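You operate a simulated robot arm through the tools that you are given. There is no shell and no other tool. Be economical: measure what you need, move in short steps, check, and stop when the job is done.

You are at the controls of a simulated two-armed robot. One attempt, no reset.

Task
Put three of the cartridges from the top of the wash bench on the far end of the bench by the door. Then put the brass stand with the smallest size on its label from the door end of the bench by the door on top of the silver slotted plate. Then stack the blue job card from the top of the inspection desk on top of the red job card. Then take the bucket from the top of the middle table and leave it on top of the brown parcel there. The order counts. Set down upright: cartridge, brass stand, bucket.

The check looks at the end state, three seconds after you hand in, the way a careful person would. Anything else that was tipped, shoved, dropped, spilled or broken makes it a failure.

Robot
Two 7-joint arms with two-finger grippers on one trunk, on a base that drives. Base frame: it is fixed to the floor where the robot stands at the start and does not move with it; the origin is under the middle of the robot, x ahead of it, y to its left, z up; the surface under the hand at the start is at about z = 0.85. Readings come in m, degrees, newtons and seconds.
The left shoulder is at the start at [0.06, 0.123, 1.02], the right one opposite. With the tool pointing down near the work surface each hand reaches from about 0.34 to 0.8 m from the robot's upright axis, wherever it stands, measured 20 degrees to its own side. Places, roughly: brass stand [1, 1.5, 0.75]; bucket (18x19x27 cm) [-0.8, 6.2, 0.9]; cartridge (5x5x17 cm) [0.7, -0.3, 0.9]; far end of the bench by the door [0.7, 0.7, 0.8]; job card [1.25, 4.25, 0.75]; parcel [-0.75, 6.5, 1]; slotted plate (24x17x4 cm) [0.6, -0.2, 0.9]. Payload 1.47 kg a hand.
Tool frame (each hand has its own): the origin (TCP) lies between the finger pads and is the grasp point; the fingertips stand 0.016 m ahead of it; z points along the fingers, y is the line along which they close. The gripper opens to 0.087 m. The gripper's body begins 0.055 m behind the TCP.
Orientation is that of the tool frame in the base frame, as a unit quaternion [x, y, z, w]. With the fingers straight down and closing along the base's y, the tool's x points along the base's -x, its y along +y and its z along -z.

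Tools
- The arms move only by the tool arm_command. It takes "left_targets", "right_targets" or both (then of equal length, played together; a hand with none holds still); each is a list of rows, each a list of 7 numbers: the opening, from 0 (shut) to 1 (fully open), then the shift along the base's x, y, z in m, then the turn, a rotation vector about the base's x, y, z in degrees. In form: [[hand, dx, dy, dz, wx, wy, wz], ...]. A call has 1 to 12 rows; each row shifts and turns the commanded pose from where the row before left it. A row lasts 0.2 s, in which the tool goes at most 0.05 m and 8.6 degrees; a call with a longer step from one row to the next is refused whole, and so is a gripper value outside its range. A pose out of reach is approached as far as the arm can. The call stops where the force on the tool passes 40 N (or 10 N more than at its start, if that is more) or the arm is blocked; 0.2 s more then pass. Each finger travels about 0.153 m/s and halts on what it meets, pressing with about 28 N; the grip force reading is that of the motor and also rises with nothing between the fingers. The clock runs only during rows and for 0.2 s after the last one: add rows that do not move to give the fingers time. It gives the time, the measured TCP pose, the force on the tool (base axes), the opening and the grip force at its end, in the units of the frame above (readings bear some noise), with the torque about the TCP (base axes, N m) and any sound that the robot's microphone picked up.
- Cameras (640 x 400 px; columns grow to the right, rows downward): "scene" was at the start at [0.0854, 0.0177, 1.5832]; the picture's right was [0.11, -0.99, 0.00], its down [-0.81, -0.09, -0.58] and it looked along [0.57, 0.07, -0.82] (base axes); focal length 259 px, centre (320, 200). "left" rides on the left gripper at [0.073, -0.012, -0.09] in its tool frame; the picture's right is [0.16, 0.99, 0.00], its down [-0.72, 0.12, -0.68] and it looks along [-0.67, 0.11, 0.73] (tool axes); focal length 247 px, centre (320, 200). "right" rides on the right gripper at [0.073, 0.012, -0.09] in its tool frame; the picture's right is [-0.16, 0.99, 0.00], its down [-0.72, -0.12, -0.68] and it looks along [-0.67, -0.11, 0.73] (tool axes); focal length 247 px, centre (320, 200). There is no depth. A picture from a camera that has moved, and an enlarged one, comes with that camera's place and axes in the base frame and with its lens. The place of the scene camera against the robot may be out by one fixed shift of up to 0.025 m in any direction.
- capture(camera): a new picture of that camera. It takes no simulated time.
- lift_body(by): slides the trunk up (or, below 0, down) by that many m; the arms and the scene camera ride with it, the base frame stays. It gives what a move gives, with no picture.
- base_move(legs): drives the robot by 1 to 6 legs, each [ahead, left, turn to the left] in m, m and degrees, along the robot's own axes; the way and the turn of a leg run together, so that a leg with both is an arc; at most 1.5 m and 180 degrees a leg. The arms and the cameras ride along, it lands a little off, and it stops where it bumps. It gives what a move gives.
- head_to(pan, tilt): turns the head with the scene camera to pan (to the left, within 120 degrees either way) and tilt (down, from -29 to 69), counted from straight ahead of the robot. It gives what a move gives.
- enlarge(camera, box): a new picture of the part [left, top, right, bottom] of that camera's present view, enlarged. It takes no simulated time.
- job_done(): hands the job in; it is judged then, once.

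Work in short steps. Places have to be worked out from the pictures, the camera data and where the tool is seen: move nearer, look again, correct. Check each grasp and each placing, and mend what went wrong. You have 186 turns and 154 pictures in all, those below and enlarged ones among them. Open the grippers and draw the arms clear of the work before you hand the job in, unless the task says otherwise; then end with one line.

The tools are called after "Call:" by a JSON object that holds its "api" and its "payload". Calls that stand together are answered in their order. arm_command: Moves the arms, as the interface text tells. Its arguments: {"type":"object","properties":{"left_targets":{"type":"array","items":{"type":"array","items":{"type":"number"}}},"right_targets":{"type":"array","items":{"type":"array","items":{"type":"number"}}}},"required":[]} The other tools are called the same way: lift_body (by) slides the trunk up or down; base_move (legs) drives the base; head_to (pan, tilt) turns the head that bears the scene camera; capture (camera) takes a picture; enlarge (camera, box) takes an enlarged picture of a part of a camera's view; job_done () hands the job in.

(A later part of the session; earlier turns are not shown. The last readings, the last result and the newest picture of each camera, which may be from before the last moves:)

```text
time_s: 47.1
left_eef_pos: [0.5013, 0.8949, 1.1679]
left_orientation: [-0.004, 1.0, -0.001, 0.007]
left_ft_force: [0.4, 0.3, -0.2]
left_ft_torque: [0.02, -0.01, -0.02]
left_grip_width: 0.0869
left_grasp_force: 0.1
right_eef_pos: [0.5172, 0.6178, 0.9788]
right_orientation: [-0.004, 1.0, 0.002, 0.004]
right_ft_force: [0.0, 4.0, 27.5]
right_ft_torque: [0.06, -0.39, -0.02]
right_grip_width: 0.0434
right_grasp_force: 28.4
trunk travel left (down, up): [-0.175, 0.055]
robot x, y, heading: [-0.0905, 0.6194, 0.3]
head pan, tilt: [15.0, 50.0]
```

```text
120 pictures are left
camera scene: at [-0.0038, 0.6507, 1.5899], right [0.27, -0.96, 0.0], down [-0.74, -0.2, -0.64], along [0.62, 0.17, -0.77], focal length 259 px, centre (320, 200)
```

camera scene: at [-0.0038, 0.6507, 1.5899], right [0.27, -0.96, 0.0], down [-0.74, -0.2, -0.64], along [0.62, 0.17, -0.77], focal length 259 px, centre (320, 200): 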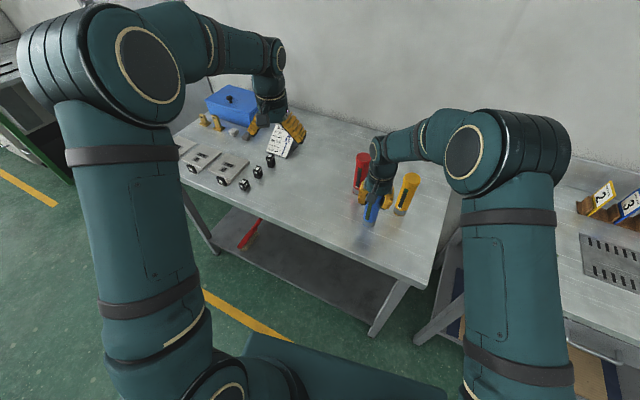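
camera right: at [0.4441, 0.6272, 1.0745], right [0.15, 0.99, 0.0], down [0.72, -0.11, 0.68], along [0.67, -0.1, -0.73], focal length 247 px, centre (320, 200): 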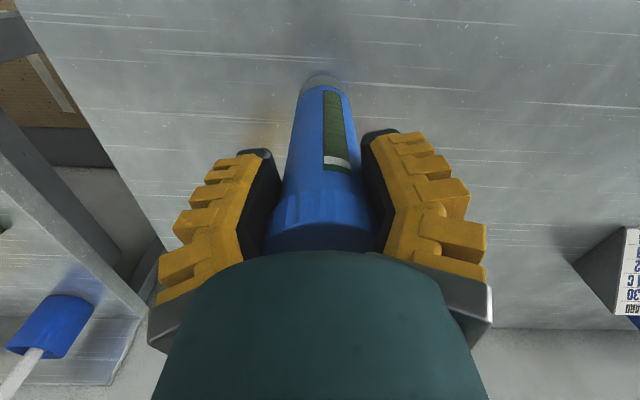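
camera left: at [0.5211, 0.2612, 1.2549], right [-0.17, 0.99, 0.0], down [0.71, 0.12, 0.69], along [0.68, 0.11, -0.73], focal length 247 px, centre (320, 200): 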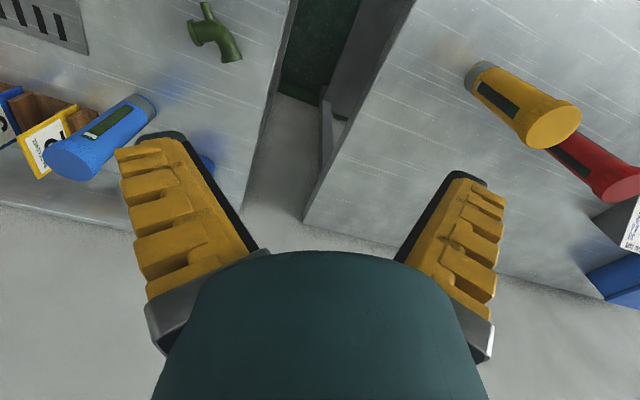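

In contact (27 N). Relieve, open partly to stay clear of yellow, and rise.

Call:
{"api": "arm_command", "payload": {"right_targets": [[0.3, 0, 0, 0.002, 0, 0, 0], [0.5, 0, 0, 0, 0, 0, 0], [0.8, 0, 0, 0, 0, 0, 0], [0.8, 0, 0, 0, 0, 0, 0], [0.8, 0, 0, 0.03, 0, 0, 0], [0.8, 0, 0, 0.04, 0, 0, 0], [0.8, 0, 0, 0.04, 0, 0, 0], [1, 0, 0, 0.04, 0, 0, 0], [1, 0, 0, 0.04, 0, 0, 0], [1, 0, 0, 0, 0, 0, 0]]}}

Call:
{"api": "capture", "payload": {"camera": "scene"}}

Call:
{"api": "capture", "payload": {"camera": "right"}}

```text
time_s: 49.3
left_eef_pos: [0.5029, 0.8964, 1.1661]
left_orientation: [-0.004, 1.0, 0.0, 0.006]
left_ft_force: [0.2, -0.1, 0.5]
left_ft_torque: [-0.03, -0.01, -0.01]
left_grip_width: 0.0869
left_grasp_force: 0.0
right_eef_pos: [0.5163, 0.6166, 1.1683]
right_orientation: [-0.004, 1.0, 0.001, 0.0]
right_ft_force: [0.9, 0.2, 0.1]
right_ft_torque: [0.03, 0.01, 0.0]
right_grip_width: 0.087
right_grasp_force: 0.1
trunk travel left (down, up): [-0.175, 0.055]
robot x, y, heading: [-0.0874, 0.6198, 0.3]
head pan, tilt: [15.0, 50.0]
```

```text
119 pictures are left
camera scene: at [-0.0007, 0.6504, 1.5895], right [0.27, -0.96, 0.0], down [-0.74, -0.2, -0.64], along [0.62, 0.17, -0.77], focal length 259 px, centre (320, 200)
```

scene: 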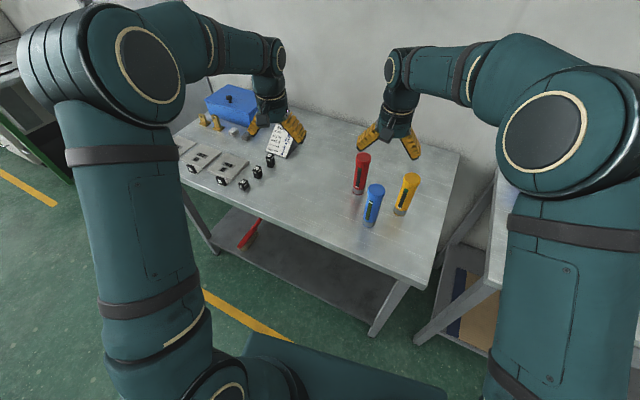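

```text
118 pictures are left
camera right: at [0.4445, 0.6273, 1.2574], right [0.15, 0.99, 0.0], down [0.73, -0.11, 0.68], along [0.67, -0.1, -0.73], focal length 247 px, centre (320, 200)
```

right: 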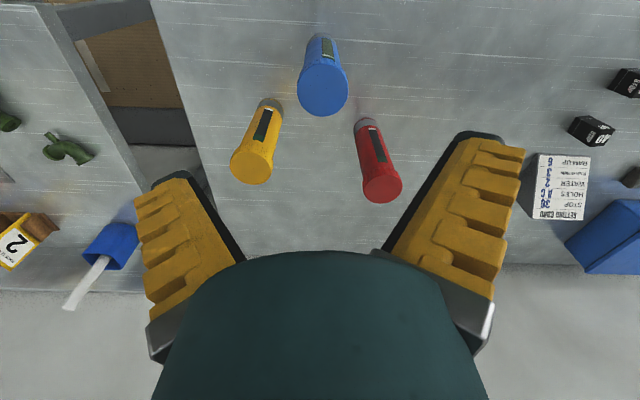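

All three stand upright on the far end. Next the brass stands: drive left 0.65 m and look.

Call:
{"api": "base_move", "payload": {"legs": [[0, 0.65, 0]]}}

Call:
{"api": "head_to", "payload": {"pan": 10, "tilt": 45}}

Call:
{"api": "capture", "payload": {"camera": "scene"}}

Call:
{"api": "capture", "payload": {"camera": "left"}}

Call:
{"api": "capture", "payload": {"camera": "right"}}

```text
time_s: 55.3
left_eef_pos: [0.4981, 1.5344, 1.1666]
left_orientation: [-0.004, 1.0, -0.001, 0.006]
left_ft_force: [0.0, 0.3, 0.4]
left_ft_torque: [0.02, -0.01, -0.01]
left_grip_width: 0.0868
left_grasp_force: 0.0
right_eef_pos: [0.511, 1.2551, 1.1677]
right_orientation: [-0.003, 1.0, -0.001, 0.0]
right_ft_force: [-0.1, 1.1, -0.1]
right_ft_torque: [0.05, 0.0, 0.04]
right_grip_width: 0.087
right_grasp_force: 0.1
trunk travel left (down, up): [-0.175, 0.055]
robot x, y, heading: [-0.0943, 1.2588, 0.3]
head pan, tilt: [15.0, 50.0]
```

```text
time_s: 56.0
left_eef_pos: [0.4977, 1.5342, 1.1654]
left_orientation: [-0.004, 1.0, -0.001, 0.007]
left_ft_force: [-0.6, 0.3, -0.6]
left_ft_torque: [0.02, 0.01, -0.01]
left_grip_width: 0.0871
left_grasp_force: 0.1
right_eef_pos: [0.5125, 1.2562, 1.1666]
right_orientation: [-0.004, 1.0, 0.0, 0.0]
right_ft_force: [0.3, 0.7, -0.1]
right_ft_torque: [-0.01, 0.0, 0.03]
right_grip_width: 0.0871
right_grasp_force: 0.0
trunk travel left (down, up): [-0.175, 0.055]
robot x, y, heading: [-0.0939, 1.2559, 0.2]
head pan, tilt: [10.0, 45.0]
```

```text
117 pictures are left
camera scene: at [-0.0005, 1.2834, 1.5964], right [0.18, -0.98, 0.0], down [-0.7, -0.13, -0.71], along [0.7, 0.13, -0.71], focal length 259 px, centre (320, 200)
```

scene: 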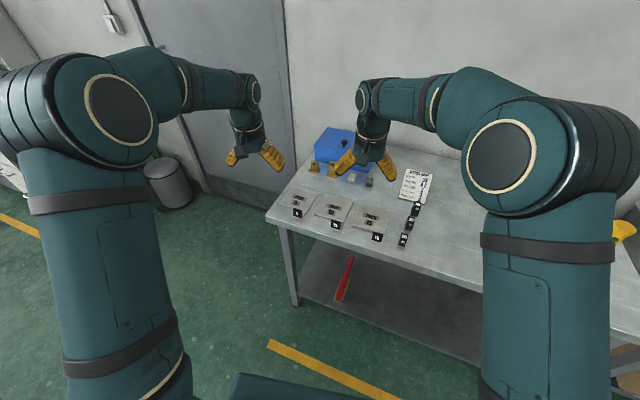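

```text
116 pictures are left
camera left: at [0.4239, 1.5228, 1.2553], right [-0.17, 0.99, 0.0], down [0.71, 0.12, 0.69], along [0.68, 0.11, -0.72], focal length 247 px, centre (320, 200)
```

left: 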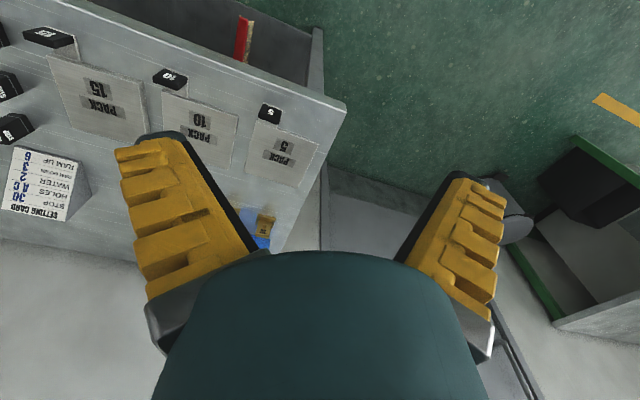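

```text
115 pictures are left
camera right: at [0.4392, 1.2659, 1.2573], right [0.15, 0.99, 0.0], down [0.72, -0.11, 0.68], along [0.67, -0.1, -0.73], focal length 247 px, centre (320, 200)
```

right: 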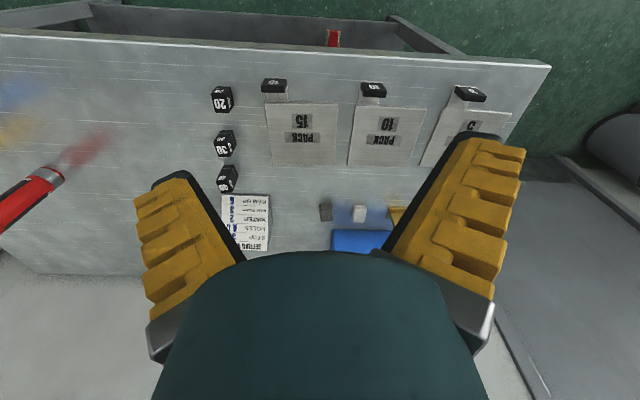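

Zoom in on the brass stand area.

Call:
{"api": "enlarge", "payload": {"camera": "scene", "box": [280, 120, 440, 220]}}

```text
4.00 times, centred on (360, 170) of scene
camera zoom: at [-0.0005, 1.2834, 1.5964], right [0.18, -0.98, 0.0], down [-0.7, -0.13, -0.71], along [0.7, 0.13, -0.71], focal length 1037 px, centre (160, 320)
```

zoom: 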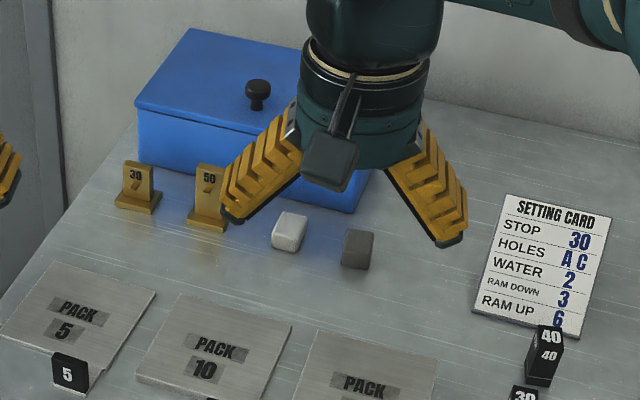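

I see brass stands labelled 30 and 50; I move the right hand out of the view to check for others.

Call:
{"api": "arm_command", "payload": {"right_targets": [[1, -0.03, -0.03, 0.02, 0, 0, 0], [1, -0.03, -0.03, 0.02, 0, 0, 0], [1, -0.03, -0.03, 0.02, 0, 0, 0], [1, -0.02, -0.03, 0.02, 0, 0, 0], [1, 0, -0.03, 0, 0, 0, 0]]}}

Call:
{"api": "enlarge", "payload": {"camera": "scene", "box": [280, 110, 440, 210]}}

```text
time_s: 57.2
left_eef_pos: [0.4998, 1.5333, 1.1657]
left_orientation: [-0.005, 1.0, -0.001, 0.006]
left_ft_force: [0.2, 0.4, -0.2]
left_ft_torque: [-0.03, 0.01, -0.03]
left_grip_width: 0.087
left_grasp_force: 0.1
right_eef_pos: [0.4021, 1.1043, 1.2448]
right_orientation: [-0.003, 1.0, 0.0, -0.001]
right_ft_force: [0.6, 0.3, -0.4]
right_ft_torque: [0.01, 0.0, 0.01]
right_grip_width: 0.0871
right_grasp_force: 0.0
trunk travel left (down, up): [-0.175, 0.055]
robot x, y, heading: [-0.0915, 1.2579, 0.1]
head pan, tilt: [10.0, 45.0]
```

```text
4.00 times, centred on (360, 160) of scene
camera zoom: at [0.0001, 1.2826, 1.5964], right [0.18, -0.98, 0.0], down [-0.7, -0.13, -0.71], along [0.7, 0.13, -0.71], focal length 1037 px, centre (160, 360)
```

zoom: 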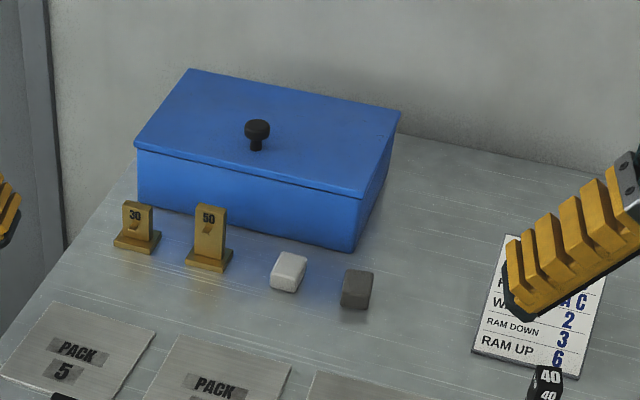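

Only two stands: 30 and 50, so 30 it is, at about (0.91,1.465). I square up to the bench (turn -12°) and drive nearer.

Call:
{"api": "base_move", "payload": {"legs": [[0, 0, -12], [0, 0.31, 0], [0.22, 0, 0]]}}

Call:
{"api": "capture", "payload": {"camera": "left"}}

Call:
{"api": "capture", "payload": {"camera": "scene"}}

```text
time_s: 62.6
left_eef_pos: [0.8232, 1.6621, 1.1649]
left_orientation: [0.102, 0.995, -0.001, 0.006]
left_ft_force: [1.0, -0.1, -0.1]
left_ft_torque: [0.01, 0.02, -0.02]
left_grip_width: 0.087
left_grasp_force: 0.1
right_eef_pos: [0.6393, 1.2649, 1.2455]
right_orientation: [0.102, 0.995, 0.001, 0.0]
right_ft_force: [0.6, 0.3, 0.1]
right_ft_torque: [0.01, 0.02, 0.0]
right_grip_width: 0.0871
right_grasp_force: 0.0
trunk travel left (down, up): [-0.175, 0.055]
robot x, y, heading: [0.1868, 1.5155, -11.8]
head pan, tilt: [10.0, 45.0]
```

```text
112 pictures are left
camera left: at [0.7485, 1.6671, 1.255], right [0.04, 1.0, 0.0], down [0.72, -0.03, 0.69], along [0.69, -0.03, -0.73], focal length 247 px, centre (320, 200)
```

left: 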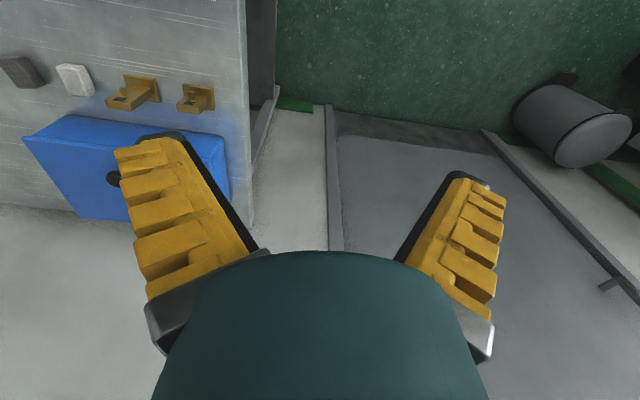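

```text
111 pictures are left
camera scene: at [0.2818, 1.5231, 1.5964], right [-0.03, -1.0, 0.0], down [-0.71, 0.02, -0.71], along [0.71, -0.02, -0.71], focal length 259 px, centre (320, 200)
```

scene: 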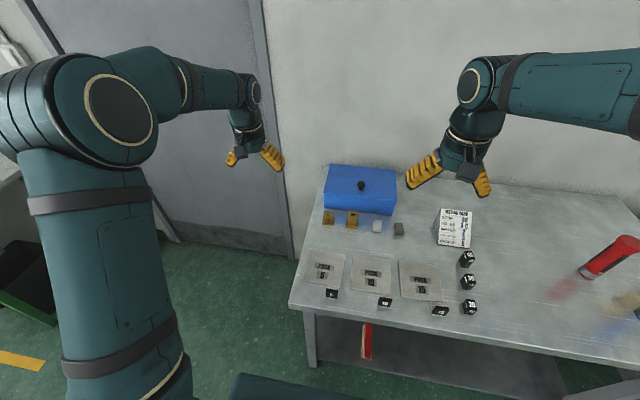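

Stand 30 seen at about (0.90,1.465). I move the left hand above it and look closer.

Call:
{"api": "arm_command", "payload": {"left_targets": [[1, 0.012, -0.04, 0, 0, 0, 0], [1, 0.012, -0.04, 0, 0, 0, 0], [1, 0.012, -0.04, 0, 0, 0, 0], [1, 0.012, -0.04, -0.02, 0, 0, 0], [1, 0.01, -0.037, -0.03, 0, 0, 0], [0.6, 0, 0, -0.03, 0, 0, 0], [0.6, 0, 0, 0, 0, 0, 0]]}}

Call:
{"api": "capture", "payload": {"camera": "left"}}

Call:
{"api": "enlarge", "payload": {"camera": "scene", "box": [270, 150, 430, 250]}}

```text
time_s: 64.2
left_eef_pos: [0.8815, 1.4659, 1.0875]
left_orientation: [0.101, 0.995, -0.001, 0.006]
left_ft_force: [-0.4, 0.0, -1.6]
left_ft_torque: [-0.02, 0.0, -0.01]
left_grip_width: 0.0576
left_grasp_force: 3.3
right_eef_pos: [0.6381, 1.2632, 1.247]
right_orientation: [0.103, 0.995, 0.0, 0.0]
right_ft_force: [-0.3, 0.2, 0.2]
right_ft_torque: [-0.01, 0.0, 0.01]
right_grip_width: 0.087
right_grasp_force: 0.0
trunk travel left (down, up): [-0.175, 0.055]
robot x, y, heading: [0.183, 1.5164, -11.5]
head pan, tilt: [10.0, 45.0]
```

```text
110 pictures are left
camera left: at [0.8063, 1.469, 1.1766], right [0.04, 1.0, 0.0], down [0.72, -0.03, 0.69], along [0.69, -0.03, -0.72], focal length 247 px, centre (320, 200)
```

left: 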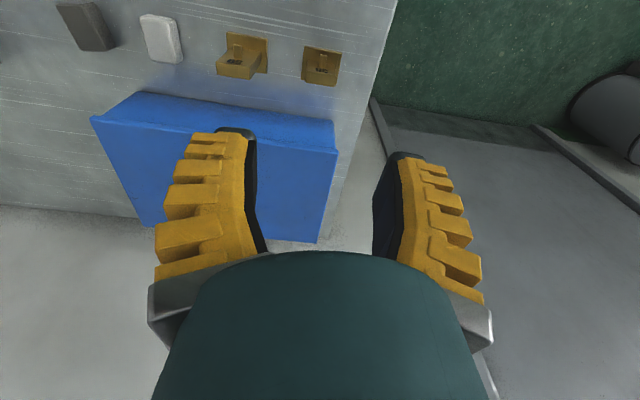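

```text
4.00 times, centred on (350, 200) of scene
camera zoom: at [0.2807, 1.5229, 1.5965], right [-0.03, -1.0, 0.0], down [-0.71, 0.02, -0.71], along [0.71, -0.02, -0.71], focal length 1037 px, centre (200, 200)
```

zoom: 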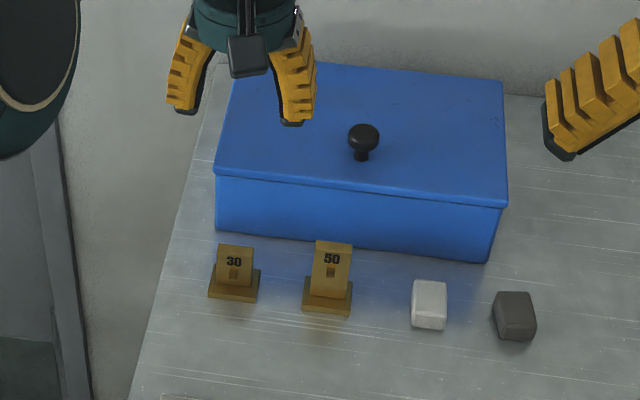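

Enlarge the left view to see the stand's orientation.

Call:
{"api": "enlarge", "payload": {"camera": "left", "box": [200, 20, 380, 120]}}

```text
3.56 times, centred on (290, 70) of left
camera zoom: at [0.8063, 1.469, 1.1766], right [0.04, 1.0, 0.0], down [0.72, -0.03, 0.69], along [0.69, -0.03, -0.72], focal length 878 px, centre (427, 662)
```

zoom: 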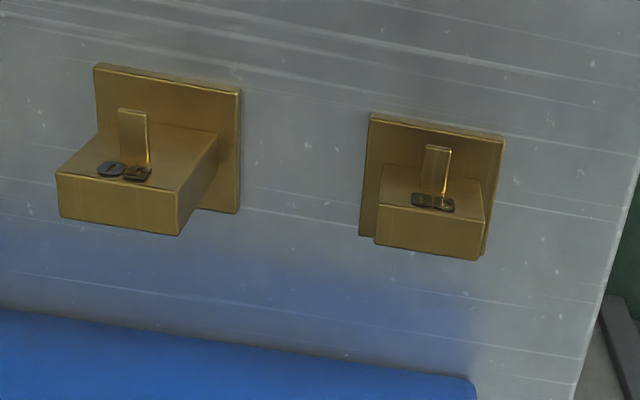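

Stand 30 post is ~32 mm wide, aligned with the gripper; centre ≈(0.896,1.466). Align and descend to z≈0.90 first.

Call:
{"api": "arm_command", "payload": {"left_targets": [[0.65, 0.0145, 0, -0.03, 0, 0, 0], [0.65, 0, 0, -0.04, 0, 0, 0], [0.65, 0, 0, -0.04, 0, 0, 0], [0.65, 0, 0, -0.04, 0, 0, 0], [0.65, 0, 0, -0.03, 0, 0, 0], [0.65, 0, 0, 0, 0, 0, 0]]}}

Call:
{"api": "capture", "payload": {"camera": "left"}}

Call:
{"api": "enlarge", "payload": {"camera": "scene", "box": [270, 150, 430, 250]}}

```text
time_s: 65.6
left_eef_pos: [0.8967, 1.4682, 0.9061]
left_orientation: [0.102, 0.995, -0.002, 0.007]
left_ft_force: [0.6, 0.0, 0.3]
left_ft_torque: [0.0, -0.02, -0.02]
left_grip_width: 0.0616
left_grasp_force: 3.9
right_eef_pos: [0.6394, 1.2642, 1.2459]
right_orientation: [0.102, 0.995, -0.001, 0.001]
right_ft_force: [-0.1, 0.4, 0.9]
right_ft_torque: [-0.01, -0.02, -0.01]
right_grip_width: 0.087
right_grasp_force: 0.1
trunk travel left (down, up): [-0.175, 0.055]
robot x, y, heading: [0.1885, 1.5194, -11.6]
head pan, tilt: [10.0, 45.0]
```

```text
107 pictures are left
camera left: at [0.8207, 1.4725, 0.9953], right [0.04, 1.0, 0.0], down [0.72, -0.03, 0.69], along [0.69, -0.03, -0.72], focal length 247 px, centre (320, 200)
```

left: 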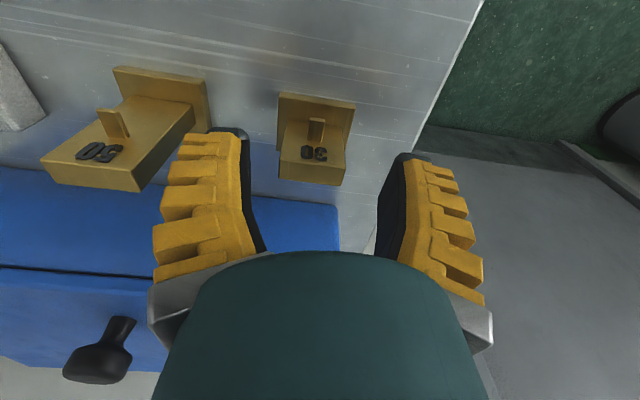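

```text
4.00 times, centred on (350, 200) of scene
camera zoom: at [0.2805, 1.5234, 1.5965], right [-0.03, -1.0, 0.0], down [-0.71, 0.02, -0.71], along [0.71, -0.02, -0.71], focal length 1037 px, centre (200, 200)
```

zoom: 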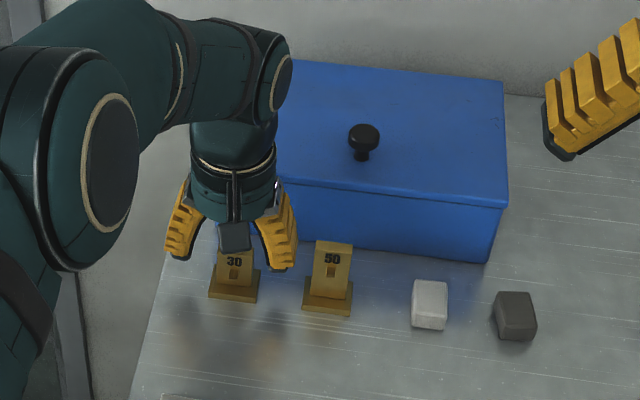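

Post sits centred between the fingers. Descend to z≈0.879 and close.

Call:
{"api": "arm_command", "payload": {"left_targets": [[0.65, 0, -0.002, -0.014, 0, 0, 0], [0.65, 0, 0, -0.013, 0, 0, 0], [0.65, 0, 0, 0, 0, 0, 0], [0.3, 0, 0, 0, 0, 0, 0], [0.15, 0, 0, 0, 0, 0, 0], [0.15, 0, 0, 0, 0, 0, 0], [0.15, 0, 0, 0, 0, 0, 0]]}}

Call:
{"api": "capture", "payload": {"camera": "left"}}

```text
time_s: 67.2
left_eef_pos: [0.8955, 1.4636, 0.8792]
left_orientation: [0.102, 0.995, -0.001, 0.008]
left_ft_force: [-0.8, -0.6, 4.1]
left_ft_torque: [-0.06, 0.16, 0.0]
left_grip_width: 0.0242
left_grasp_force: 28.4
right_eef_pos: [0.6381, 1.2651, 1.2455]
right_orientation: [0.102, 0.995, 0.0, 0.0]
right_ft_force: [-0.6, -0.9, -0.6]
right_ft_torque: [0.03, -0.01, -0.01]
right_grip_width: 0.0871
right_grasp_force: 0.1
trunk travel left (down, up): [-0.175, 0.055]
robot x, y, heading: [0.1867, 1.5156, -11.8]
head pan, tilt: [10.0, 45.0]
```

```text
105 pictures are left
camera left: at [0.8198, 1.4686, 0.9689], right [0.04, 1.0, 0.0], down [0.72, -0.03, 0.69], along [0.69, -0.03, -0.72], focal length 247 px, centre (320, 200)
```

left: 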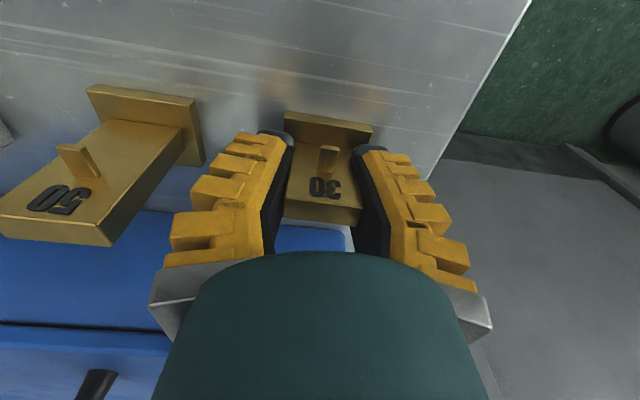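

Gripped (24 mm). Lift and verify.

Call:
{"api": "arm_command", "payload": {"left_targets": [[0.15, 0, 0, 0.015, 0, 0, 0], [0.15, 0, 0, 0.03, 0, 0, 0], [0.15, 0, 0, 0.04, 0, 0, 0], [0.15, 0, 0, 0.04, 0, 0, 0], [0.15, 0, 0, 0.04, 0, 0, 0], [0.15, 0, 0, 0.04, 0, 0, 0], [0.15, 0, 0, 0, 0, 0, 0]]}}

Call:
{"api": "capture", "payload": {"camera": "left"}}

Call:
{"api": "capture", "payload": {"camera": "scene"}}

```text
time_s: 68.8
left_eef_pos: [0.8945, 1.4631, 1.0847]
left_orientation: [0.102, 0.995, -0.001, 0.006]
left_ft_force: [0.5, 0.2, -1.3]
left_ft_torque: [-0.02, 0.03, 0.02]
left_grip_width: 0.0235
left_grasp_force: 28.1
right_eef_pos: [0.6384, 1.2643, 1.2447]
right_orientation: [0.101, 0.995, 0.0, -0.001]
right_ft_force: [0.3, -0.8, -1.1]
right_ft_torque: [0.01, 0.0, 0.01]
right_grip_width: 0.087
right_grasp_force: 0.0
trunk travel left (down, up): [-0.175, 0.055]
robot x, y, heading: [0.188, 1.5189, -11.9]
head pan, tilt: [10.0, 45.0]
```

```text
104 pictures are left
camera left: at [0.8207, 1.4679, 1.1739], right [0.04, 1.0, 0.0], down [0.72, -0.03, 0.69], along [0.69, -0.03, -0.73], focal length 247 px, centre (320, 200)
```

left: 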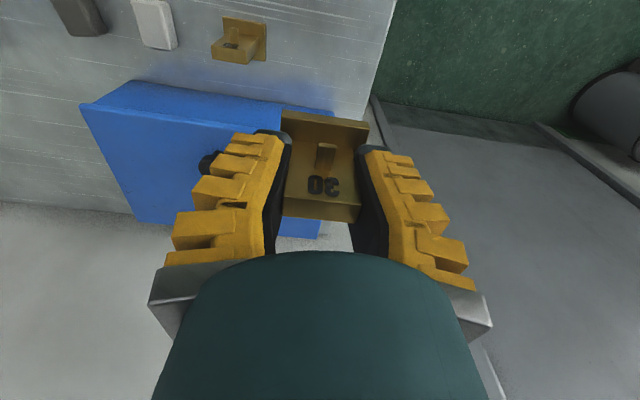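

```text
103 pictures are left
camera scene: at [0.2817, 1.5233, 1.5964], right [-0.03, -1.0, 0.0], down [-0.71, 0.02, -0.71], along [0.71, -0.02, -0.71], focal length 259 px, centre (320, 200)
```

scene: 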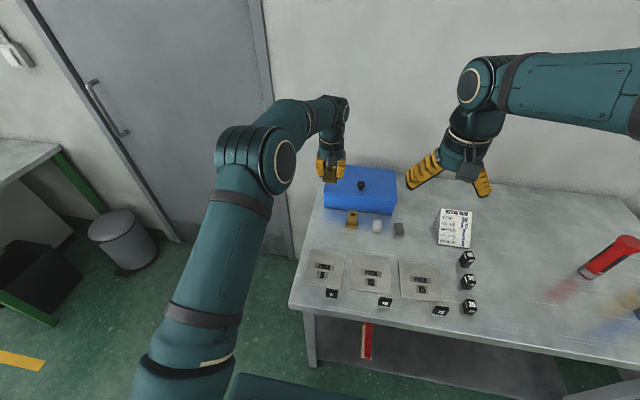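

Stand 30 held. I raise and pull it in, then drive back to the wash bench.

Call:
{"api": "arm_command", "payload": {"left_targets": [[0.15, -0.01, 0.002, 0.03, 0, 0, 0], [0.15, -0.03, 0.006, 0.03, 0, 0, 0], [0.15, -0.03, 0.006, 0.03, 0, 0, 0], [0.15, -0.03, 0.006, 0.02, 0, 0, 0], [0.15, -0.03, 0.006, 0, 0, 0, 0], [0.15, -0.03, 0.006, 0, 0, 0, 0], [0.15, 0, 0, 0, 0, 0, 0]]}}

Call:
{"api": "base_move", "payload": {"legs": [[-0.25, 0, 0], [0, 0, 11.8], [0, -0.9, 0], [0, -0.87, 0]]}}

Call:
{"api": "head_to", "payload": {"pan": 0, "tilt": 55}}

Call:
{"api": "capture", "payload": {"camera": "scene"}}

Call:
{"api": "capture", "payload": {"camera": "left"}}

Call:
{"api": "capture", "payload": {"camera": "right"}}

```text
time_s: 70.4
left_eef_pos: [0.7353, 1.4947, 1.1939]
left_orientation: [0.102, 0.995, -0.001, 0.006]
left_ft_force: [0.0, 0.3, -1.4]
left_ft_torque: [0.0, 0.01, 0.02]
left_grip_width: 0.0234
left_grasp_force: 27.6
right_eef_pos: [0.6389, 1.2635, 1.2458]
right_orientation: [0.102, 0.995, 0.0, -0.001]
right_ft_force: [0.5, -1.0, -0.7]
right_ft_torque: [0.02, 0.01, 0.01]
right_grip_width: 0.0873
right_grasp_force: 0.0
trunk travel left (down, up): [-0.175, 0.055]
robot x, y, heading: [0.1831, 1.5224, -11.6]
head pan, tilt: [10.0, 45.0]
```

```text
time_s: 88.5
left_eef_pos: [0.4838, -0.121, 1.194]
left_orientation: [-0.002, 1.0, -0.001, 0.006]
left_ft_force: [-0.4, -0.4, -1.2]
left_ft_torque: [-0.08, -0.02, -0.02]
left_grip_width: 0.0239
left_grasp_force: 28.0
right_eef_pos: [0.437, -0.3666, 1.2461]
right_orientation: [-0.002, 1.0, 0.0, 0.0]
right_ft_force: [0.1, 0.1, -0.7]
right_ft_torque: [0.0, -0.02, -0.01]
right_grip_width: 0.087
right_grasp_force: 0.0
trunk travel left (down, up): [-0.175, 0.055]
robot x, y, heading: [-0.0619, -0.2108, 0.2]
head pan, tilt: [10.0, 45.0]
```

```text
time_s: 89.2
left_eef_pos: [0.4824, -0.1201, 1.1949]
left_orientation: [-0.002, 1.0, -0.001, 0.006]
left_ft_force: [-0.6, 0.7, -1.9]
left_ft_torque: [-0.01, -0.02, -0.03]
left_grip_width: 0.0234
left_grasp_force: 27.7
right_eef_pos: [0.4366, -0.3664, 1.2463]
right_orientation: [-0.002, 1.0, 0.0, 0.0]
right_ft_force: [-0.9, -0.2, 0.6]
right_ft_torque: [0.06, 0.02, 0.01]
right_grip_width: 0.087
right_grasp_force: 0.1
trunk travel left (down, up): [-0.175, 0.055]
robot x, y, heading: [-0.0587, -0.2142, 0.2]
head pan, tilt: [0.0, 55.0]
```

```text
102 pictures are left
camera scene: at [0.0272, -0.2015, 1.5831], right [0.0, -1.0, 0.0], down [-0.82, 0.0, -0.57], along [0.57, 0.0, -0.82], focal length 259 px, centre (320, 200)
```

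scene: 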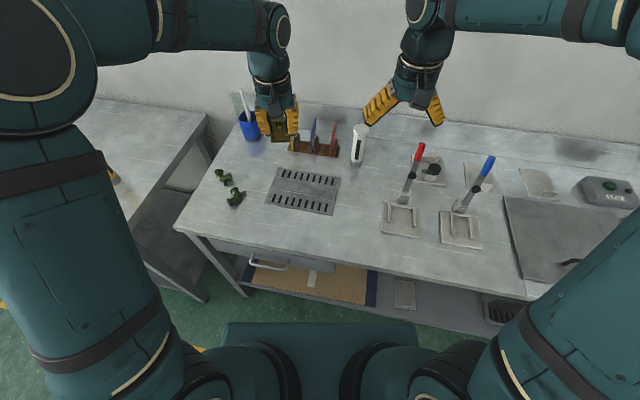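

```text
101 pictures are left
camera left: at [0.4087, -0.1317, 1.2835], right [-0.16, 0.99, 0.0], down [0.71, 0.12, 0.69], along [0.68, 0.11, -0.72], focal length 247 px, centre (320, 200)
```

left: 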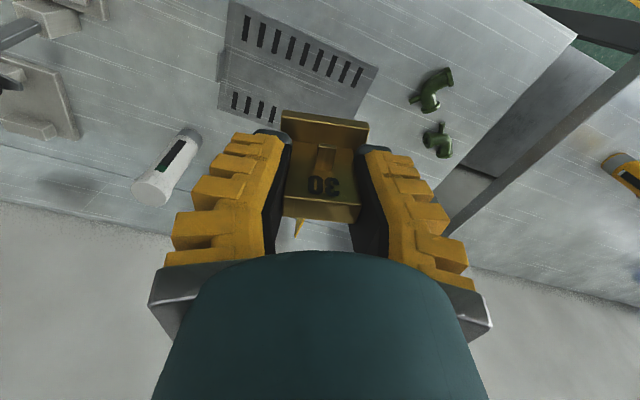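

```text
100 pictures are left
camera right: at [0.3639, -0.3552, 1.3356], right [0.15, 0.99, 0.0], down [0.72, -0.11, 0.68], along [0.67, -0.1, -0.73], focal length 247 px, centre (320, 200)
```

right: 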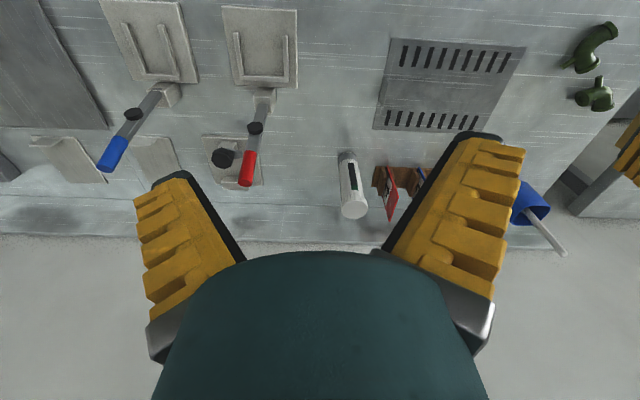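

Zoom on the slotted plate to judge its shape.

Call:
{"api": "enlarge", "payload": {"camera": "right", "box": [360, 20, 540, 140]}}

Call:
{"api": "enlarge", "payload": {"camera": "scene", "box": [250, 150, 360, 230]}}

```text
3.33 times, centred on (450, 80) of right
camera zoom: at [0.3639, -0.3552, 1.3356], right [0.15, 0.99, 0.0], down [0.72, -0.11, 0.68], along [0.67, -0.1, -0.73], focal length 823 px, centre (-113, 600)
```

zoom: 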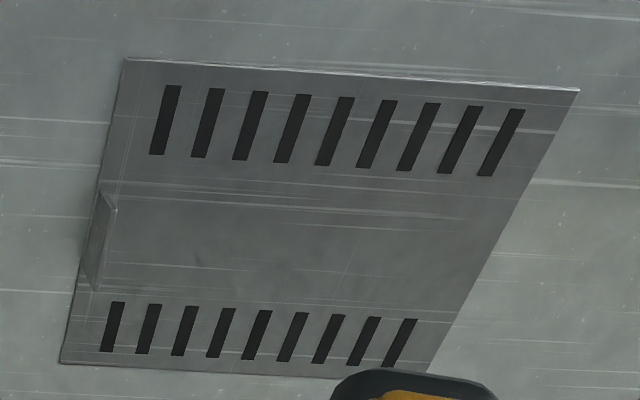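

```text
5.00 times, centred on (305, 190) of scene
camera zoom: at [0.0272, -0.2015, 1.5831], right [0.0, -1.0, 0.0], down [-0.82, 0.0, -0.57], along [0.57, 0.0, -0.82], focal length 1296 px, centre (395, 250)
```

zoom: 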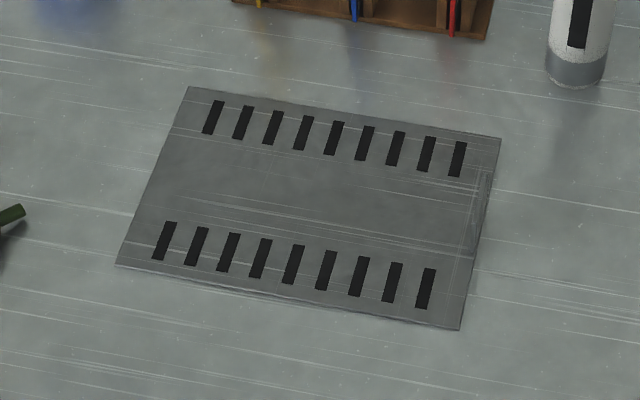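

The plate is thin and flat with a small flange at its right end; centre ≈(0.563,-0.150). Move the stand above it and lower to just above contact.

Call:
{"api": "arm_command", "payload": {"left_targets": [[0.15, 0.027, -0.01, 0, 0, 0, 0], [0.15, 0.027, -0.01, 0, 0, 0, 0], [0.15, 0.027, -0.01, -0.01, 0, 0, 0], [0.15, 0, 0, -0.04, 0, 0, 0], [0.15, 0, 0, -0.04, 0, 0, 0], [0.15, 0, 0, -0.04, 0, 0, 0], [0.15, 0, 0, -0.04, 0, 0, 0], [0.15, 0, 0, -0.04, 0, 0, 0], [0.15, 0, 0, -0.04, 0, 0, 0], [0.15, 0, 0, -0.02, 0, 0, 0], [0.15, 0, 0, 0, 0, 0, 0]], "right_targets": [[1, 0, -0.03, 0, 0, 0, 0], [1, 0, -0.03, 0, 0, 0, 0], [1, 0, -0.03, 0, 0, 0, 0], [1, 0, 0, 0, 0, 0, 0], [1, 0, 0, 0, 0, 0, 0], [1, 0, 0, 0, 0, 0, 0], [1, 0, 0, 0, 0, 0, 0], [1, 0, 0, 0, 0, 0, 0], [1, 0, 0, 0, 0, 0, 0], [1, 0, 0, 0, 0, 0, 0], [1, 0, 0, 0, 0, 0, 0]]}}

Call:
{"api": "capture", "payload": {"camera": "left"}}

Call:
{"api": "enlarge", "payload": {"camera": "scene", "box": [220, 120, 380, 220]}}

```text
time_s: 91.7
left_eef_pos: [0.564, -0.1487, 0.9255]
left_orientation: [-0.002, 1.0, 0.0, 0.006]
left_ft_force: [-0.1, -0.6, -1.6]
left_ft_torque: [0.02, 0.02, -0.01]
left_grip_width: 0.0207
left_grasp_force: 27.6
right_eef_pos: [0.4358, -0.4554, 1.2462]
right_orientation: [-0.001, 1.0, 0.0, 0.0]
right_ft_force: [0.4, 0.2, 0.2]
right_ft_torque: [0.0, 0.01, -0.02]
right_grip_width: 0.0871
right_grasp_force: 0.1
trunk travel left (down, up): [-0.175, 0.055]
robot x, y, heading: [-0.058, -0.2137, 0.2]
head pan, tilt: [0.0, 55.0]
```

```text
97 pictures are left
camera left: at [0.4886, -0.16, 1.0142], right [-0.16, 0.99, 0.0], down [0.71, 0.12, 0.69], along [0.68, 0.11, -0.72], focal length 247 px, centre (320, 200)
```

left: 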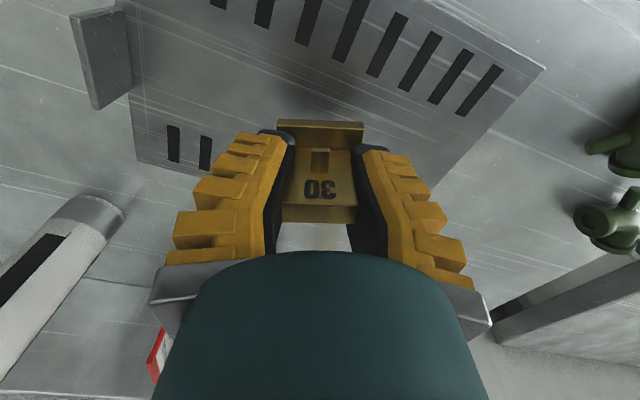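

```text
4.00 times, centred on (300, 170) of scene
camera zoom: at [0.027, -0.2015, 1.5831], right [0.0, -1.0, 0.0], down [-0.82, 0.0, -0.57], along [0.57, 0.0, -0.82], focal length 1037 px, centre (400, 320)
```

zoom: 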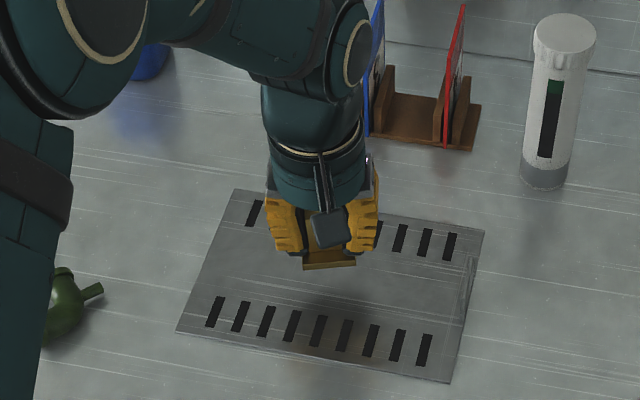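

The grip width crept from 24 to 21 mm; check the stand's tilt in the hand.

Call:
{"api": "enlarge", "payload": {"camera": "left", "box": [240, 100, 400, 240]}}

Call:
{"api": "enlarge", "payload": {"camera": "scene", "box": [275, 160, 325, 200]}}

```text
2.86 times, centred on (320, 170) of left
camera zoom: at [0.4886, -0.16, 1.0142], right [-0.16, 0.99, 0.0], down [0.71, 0.12, 0.69], along [0.68, 0.11, -0.72], focal length 706 px, centre (320, 286)
```

zoom: 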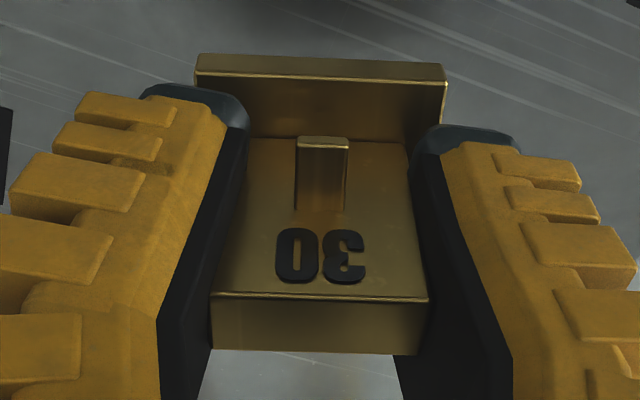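

```text
10.00 times, centred on (300, 180) of scene
camera zoom: at [0.027, -0.2015, 1.5831], right [0.0, -1.0, 0.0], down [-0.82, 0.0, -0.57], along [0.57, 0.0, -0.82], focal length 2593 px, centre (520, 400)
```

zoom: 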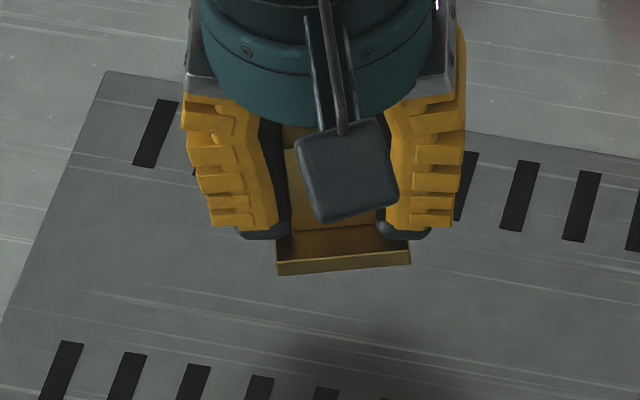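

The base looks tilted only a few degrees at most; pressing gently on the plate will flatten it. Descend in 4 mm steps.

Call:
{"api": "arm_command", "payload": {"left_targets": [[0.15, 0, 0, -0.01, 0, 0, 0], [0.15, 0, 0, -0.005, 0, 0, 0], [0.15, 0, 0, -0.004, 0, 0, 0], [0.15, 0, 0, -0.004, 0, 0, 0], [0.15, 0, 0, -0.004, 0, 0, 0], [0.15, 0, 0, 0, 0, 0, 0]]}}

Call:
{"api": "enlarge", "payload": {"camera": "left", "box": [240, 100, 400, 240]}}

```text
time_s: 93.0
left_eef_pos: [0.5628, -0.1494, 0.8979]
left_orientation: [-0.001, 1.0, -0.001, 0.006]
left_ft_force: [0.9, -0.5, -1.1]
left_ft_torque: [-0.01, 0.02, 0.02]
left_grip_width: 0.022
left_grasp_force: 28.5
right_eef_pos: [0.4371, -0.4563, 1.2453]
right_orientation: [-0.002, 1.0, 0.0, -0.001]
right_ft_force: [-1.0, -0.3, 0.3]
right_ft_torque: [0.0, -0.02, -0.01]
right_grip_width: 0.0869
right_grasp_force: 0.0
trunk travel left (down, up): [-0.175, 0.055]
robot x, y, heading: [-0.0596, -0.2112, 0.2]
head pan, tilt: [0.0, 55.0]
```

```text
2.86 times, centred on (320, 170) of left
camera zoom: at [0.4894, -0.1616, 0.9877], right [-0.16, 0.99, 0.0], down [0.71, 0.12, 0.69], along [0.68, 0.11, -0.72], focal length 706 px, centre (320, 286)
```

zoom: 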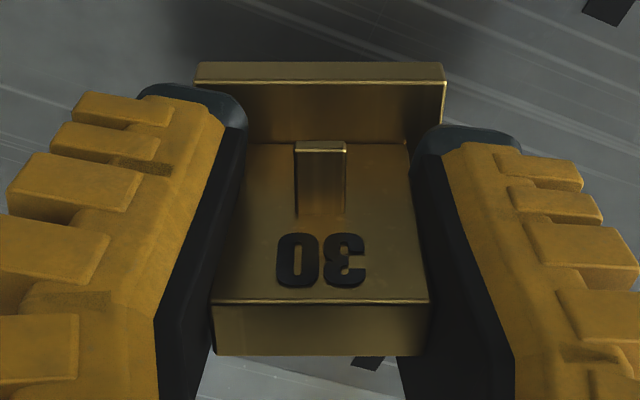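

No contact yet; continue down.

Call:
{"api": "arm_command", "payload": {"left_targets": [[0.15, 0, 0, -0.003, 0, 0, 0], [0.15, 0, 0, -0.003, 0, 0, 0], [0.15, 0, 0, -0.003, 0, 0, 0], [0.15, 0, 0, -0.003, 0, 0, 0], [0.15, 0, 0, 0, 0, 0, 0]]}}

Call:
{"api": "enlarge", "payload": {"camera": "left", "box": [240, 100, 400, 240]}}

```text
time_s: 94.2
left_eef_pos: [0.5646, -0.1497, 0.8849]
left_orientation: [-0.001, 1.0, -0.001, 0.005]
left_ft_force: [-0.1, -0.1, -1.5]
left_ft_torque: [0.04, -0.01, -0.01]
left_grip_width: 0.0217
left_grasp_force: 28.1
right_eef_pos: [0.4358, -0.4549, 1.2459]
right_orientation: [-0.002, 1.0, 0.0, 0.0]
right_ft_force: [0.1, -0.6, -0.3]
right_ft_torque: [0.0, 0.0, -0.02]
right_grip_width: 0.0869
right_grasp_force: 0.0
trunk travel left (down, up): [-0.175, 0.055]
robot x, y, heading: [-0.0605, -0.2127, -0.1]
head pan, tilt: [0.0, 55.0]
```

```text
2.86 times, centred on (320, 170) of left
camera zoom: at [0.4898, -0.1614, 0.9746], right [-0.16, 0.99, 0.0], down [0.71, 0.12, 0.69], along [0.68, 0.11, -0.72], focal length 706 px, centre (320, 286)
```

zoom: 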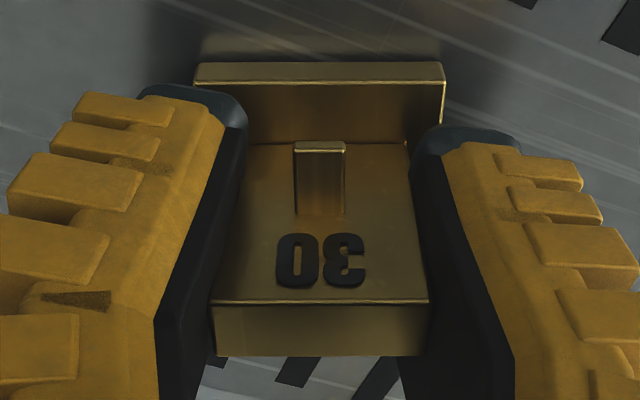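

Close to the plate now; keep going by 2 mm.

Call:
{"api": "arm_command", "payload": {"left_targets": [[0.15, 0, 0, -0.002, 0, 0, 0], [0.15, 0, 0, -0.002, 0, 0, 0], [0.15, 0, 0, -0.002, 0, 0, 0], [0.15, 0, 0, 0, 0, 0, 0]]}}

Call:
{"api": "enlarge", "payload": {"camera": "left", "box": [240, 100, 400, 240]}}

```text
time_s: 95.2
left_eef_pos: [0.5636, -0.1503, 0.8815]
left_orientation: [-0.002, 1.0, 0.0, 0.009]
left_ft_force: [3.5, 2.9, 20.7]
left_ft_torque: [0.1, -0.02, -0.2]
left_grip_width: 0.0235
left_grasp_force: 28.1
right_eef_pos: [0.4354, -0.4556, 1.246]
right_orientation: [-0.002, 1.0, 0.001, 0.001]
right_ft_force: [0.0, 0.2, 0.2]
right_ft_torque: [-0.04, 0.02, -0.01]
right_grip_width: 0.087
right_grasp_force: 0.1
trunk travel left (down, up): [-0.175, 0.055]
robot x, y, heading: [-0.0582, -0.2109, 0.2]
head pan, tilt: [0.0, 55.0]
```

```text
2.86 times, centred on (320, 170) of left
camera zoom: at [0.4898, -0.1615, 0.9698], right [-0.16, 0.99, -0.01], down [0.71, 0.12, 0.69], along [0.68, 0.11, -0.72], focal length 706 px, centre (320, 286)
```

zoom: 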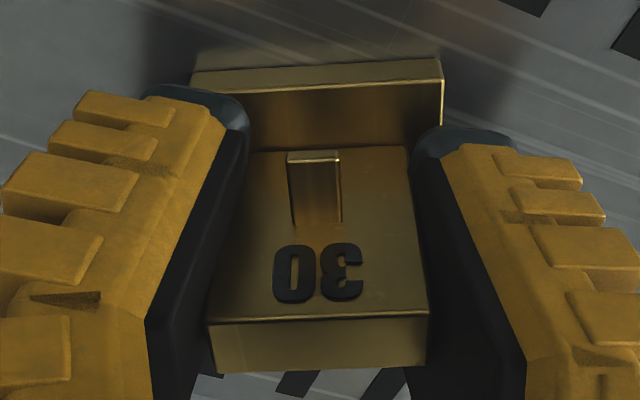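

Firm contact (20 N). Open gently and rise, then check.

Call:
{"api": "arm_command", "payload": {"left_targets": [[0.25, 0, 0, 0.001, 0, 0, 0], [0.4, 0, 0, 0, 0, 0, 0], [0.65, 0, 0, 0, 0, 0, 0], [0.65, 0, 0, 0, 0, 0, 0], [0.65, 0, 0, 0.02, 0, 0, 0], [0.65, 0, 0, 0.04, 0, 0, 0], [0.65, 0, 0, 0.04, 0, 0, 0], [0.65, 0, 0, 0.04, 0, 0, 0], [0.65, 0, 0, 0.04, 0, 0, 0], [0.65, 0, 0, 0.04, 0, 0, 0], [0.65, 0, 0, 0.04, 0, 0, 0], [0.65, 0, 0, 0, 0, 0, 0]]}}

Call:
{"api": "capture", "payload": {"camera": "left"}}

Call:
{"api": "enlarge", "payload": {"camera": "scene", "box": [240, 130, 360, 220]}}

```text
time_s: 97.8
left_eef_pos: [0.5633, -0.151, 1.142]
left_orientation: [-0.002, 1.0, -0.001, 0.005]
left_ft_force: [0.4, -0.3, 1.3]
left_ft_torque: [0.0, 0.01, 0.04]
left_grip_width: 0.0613
left_grasp_force: 3.7
right_eef_pos: [0.4375, -0.4549, 1.2448]
right_orientation: [-0.002, 1.0, 0.0, 0.0]
right_ft_force: [0.0, 1.1, 0.8]
right_ft_torque: [0.02, 0.01, -0.01]
right_grip_width: 0.0873
right_grasp_force: 0.1
trunk travel left (down, up): [-0.175, 0.055]
robot x, y, heading: [-0.059, -0.2097, 0.3]
head pan, tilt: [0.0, 55.0]
```

```text
90 pictures are left
camera left: at [0.4889, -0.1635, 1.2305], right [-0.16, 0.99, 0.0], down [0.72, 0.12, 0.69], along [0.68, 0.11, -0.73], focal length 247 px, centre (320, 200)
```

left: 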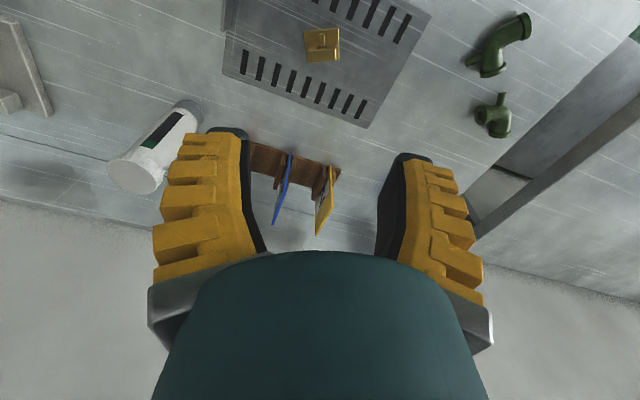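

```text
4.44 times, centred on (300, 175) of scene
camera zoom: at [0.0275, -0.2017, 1.583], right [0.0, -1.0, 0.0], down [-0.82, 0.0, -0.57], along [0.57, 0.0, -0.82], focal length 1152 px, centre (409, 311)
```

zoom: 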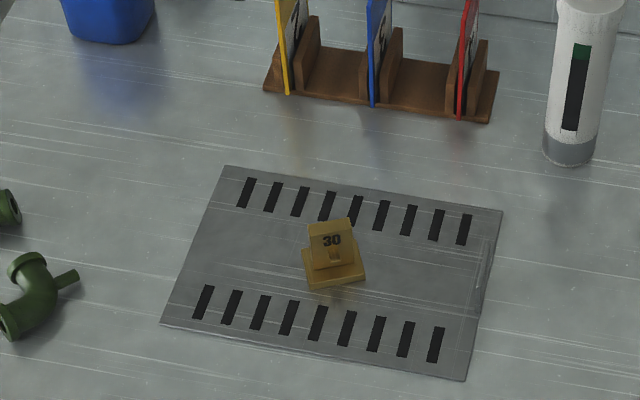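

The stand is upright on the plate. Now retract arms a bit, back away, and look to the left toward the inspection desk.

Call:
{"api": "arm_command", "payload": {"left_targets": [[1, -0.04, 0.03, 0.02, 0, 0, 0], [1, -0.04, 0.03, 0.02, 0, 0, 0], [1, -0.04, 0.03, 0.02, 0, 0, 0], [1, -0.04, 0.03, 0, 0, 0, 0], [1, 0, 0, 0, 0, 0, 0]], "right_targets": [[1, -0.02, 0.02, 0, 0, 0, 0], [1, -0.02, 0.02, 0, 0, 0, 0], [1, -0.02, 0.02, 0, 0, 0, 0], [1, 0, 0, 0, 0, 0, 0], [1, 0, 0, 0, 0, 0, 0]]}}

Call:
{"api": "base_move", "payload": {"legs": [[-0.3, 0, 0]]}}

Call:
{"api": "head_to", "payload": {"pan": 70, "tilt": 20}}

Call:
{"api": "capture", "payload": {"camera": "scene"}}

```text
refused: row 1 steps farther than a row can; nothing moved
```

```text
time_s: 99.9
left_eef_pos: [0.2623, -0.1589, 1.1425]
left_orientation: [0.003, 1.0, -0.002, 0.006]
left_ft_force: [-0.2, 0.0, 0.0]
left_ft_torque: [-0.02, 0.01, 0.02]
left_grip_width: 0.0614
left_grasp_force: 3.4
right_eef_pos: [0.134, -0.4598, 1.2448]
right_orientation: [0.003, 1.0, 0.001, 0.0]
right_ft_force: [0.5, 0.0, -0.5]
right_ft_torque: [-0.03, -0.03, 0.0]
right_grip_width: 0.087
right_grasp_force: 0.0
trunk travel left (down, up): [-0.175, 0.055]
robot x, y, heading: [-0.3601, -0.2129, -0.4]
head pan, tilt: [0.0, 55.0]
```

```text
time_s: 101.3
left_eef_pos: [0.2624, -0.1576, 1.1415]
left_orientation: [0.002, 1.0, -0.001, 0.006]
left_ft_force: [-0.1, -0.3, 0.4]
left_ft_torque: [-0.01, 0.0, 0.0]
left_grip_width: 0.0614
left_grasp_force: 3.3
right_eef_pos: [0.1339, -0.4594, 1.2466]
right_orientation: [0.002, 1.0, 0.0, 0.0]
right_ft_force: [0.4, -0.2, 0.7]
right_ft_torque: [-0.01, 0.02, -0.01]
right_grip_width: 0.087
right_grasp_force: 0.0
trunk travel left (down, up): [-0.175, 0.055]
robot x, y, heading: [-0.3559, -0.2167, -0.6]
head pan, tilt: [70.0, 20.0]
```

```text
88 pictures are left
camera scene: at [-0.3128, -0.1143, 1.6351], right [0.94, -0.35, 0.0], down [-0.12, -0.32, -0.94], along [0.33, 0.88, -0.34], focal length 259 px, centre (320, 200)
```

scene: 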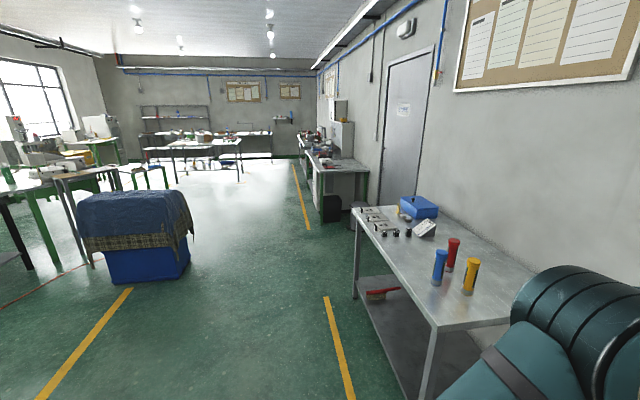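

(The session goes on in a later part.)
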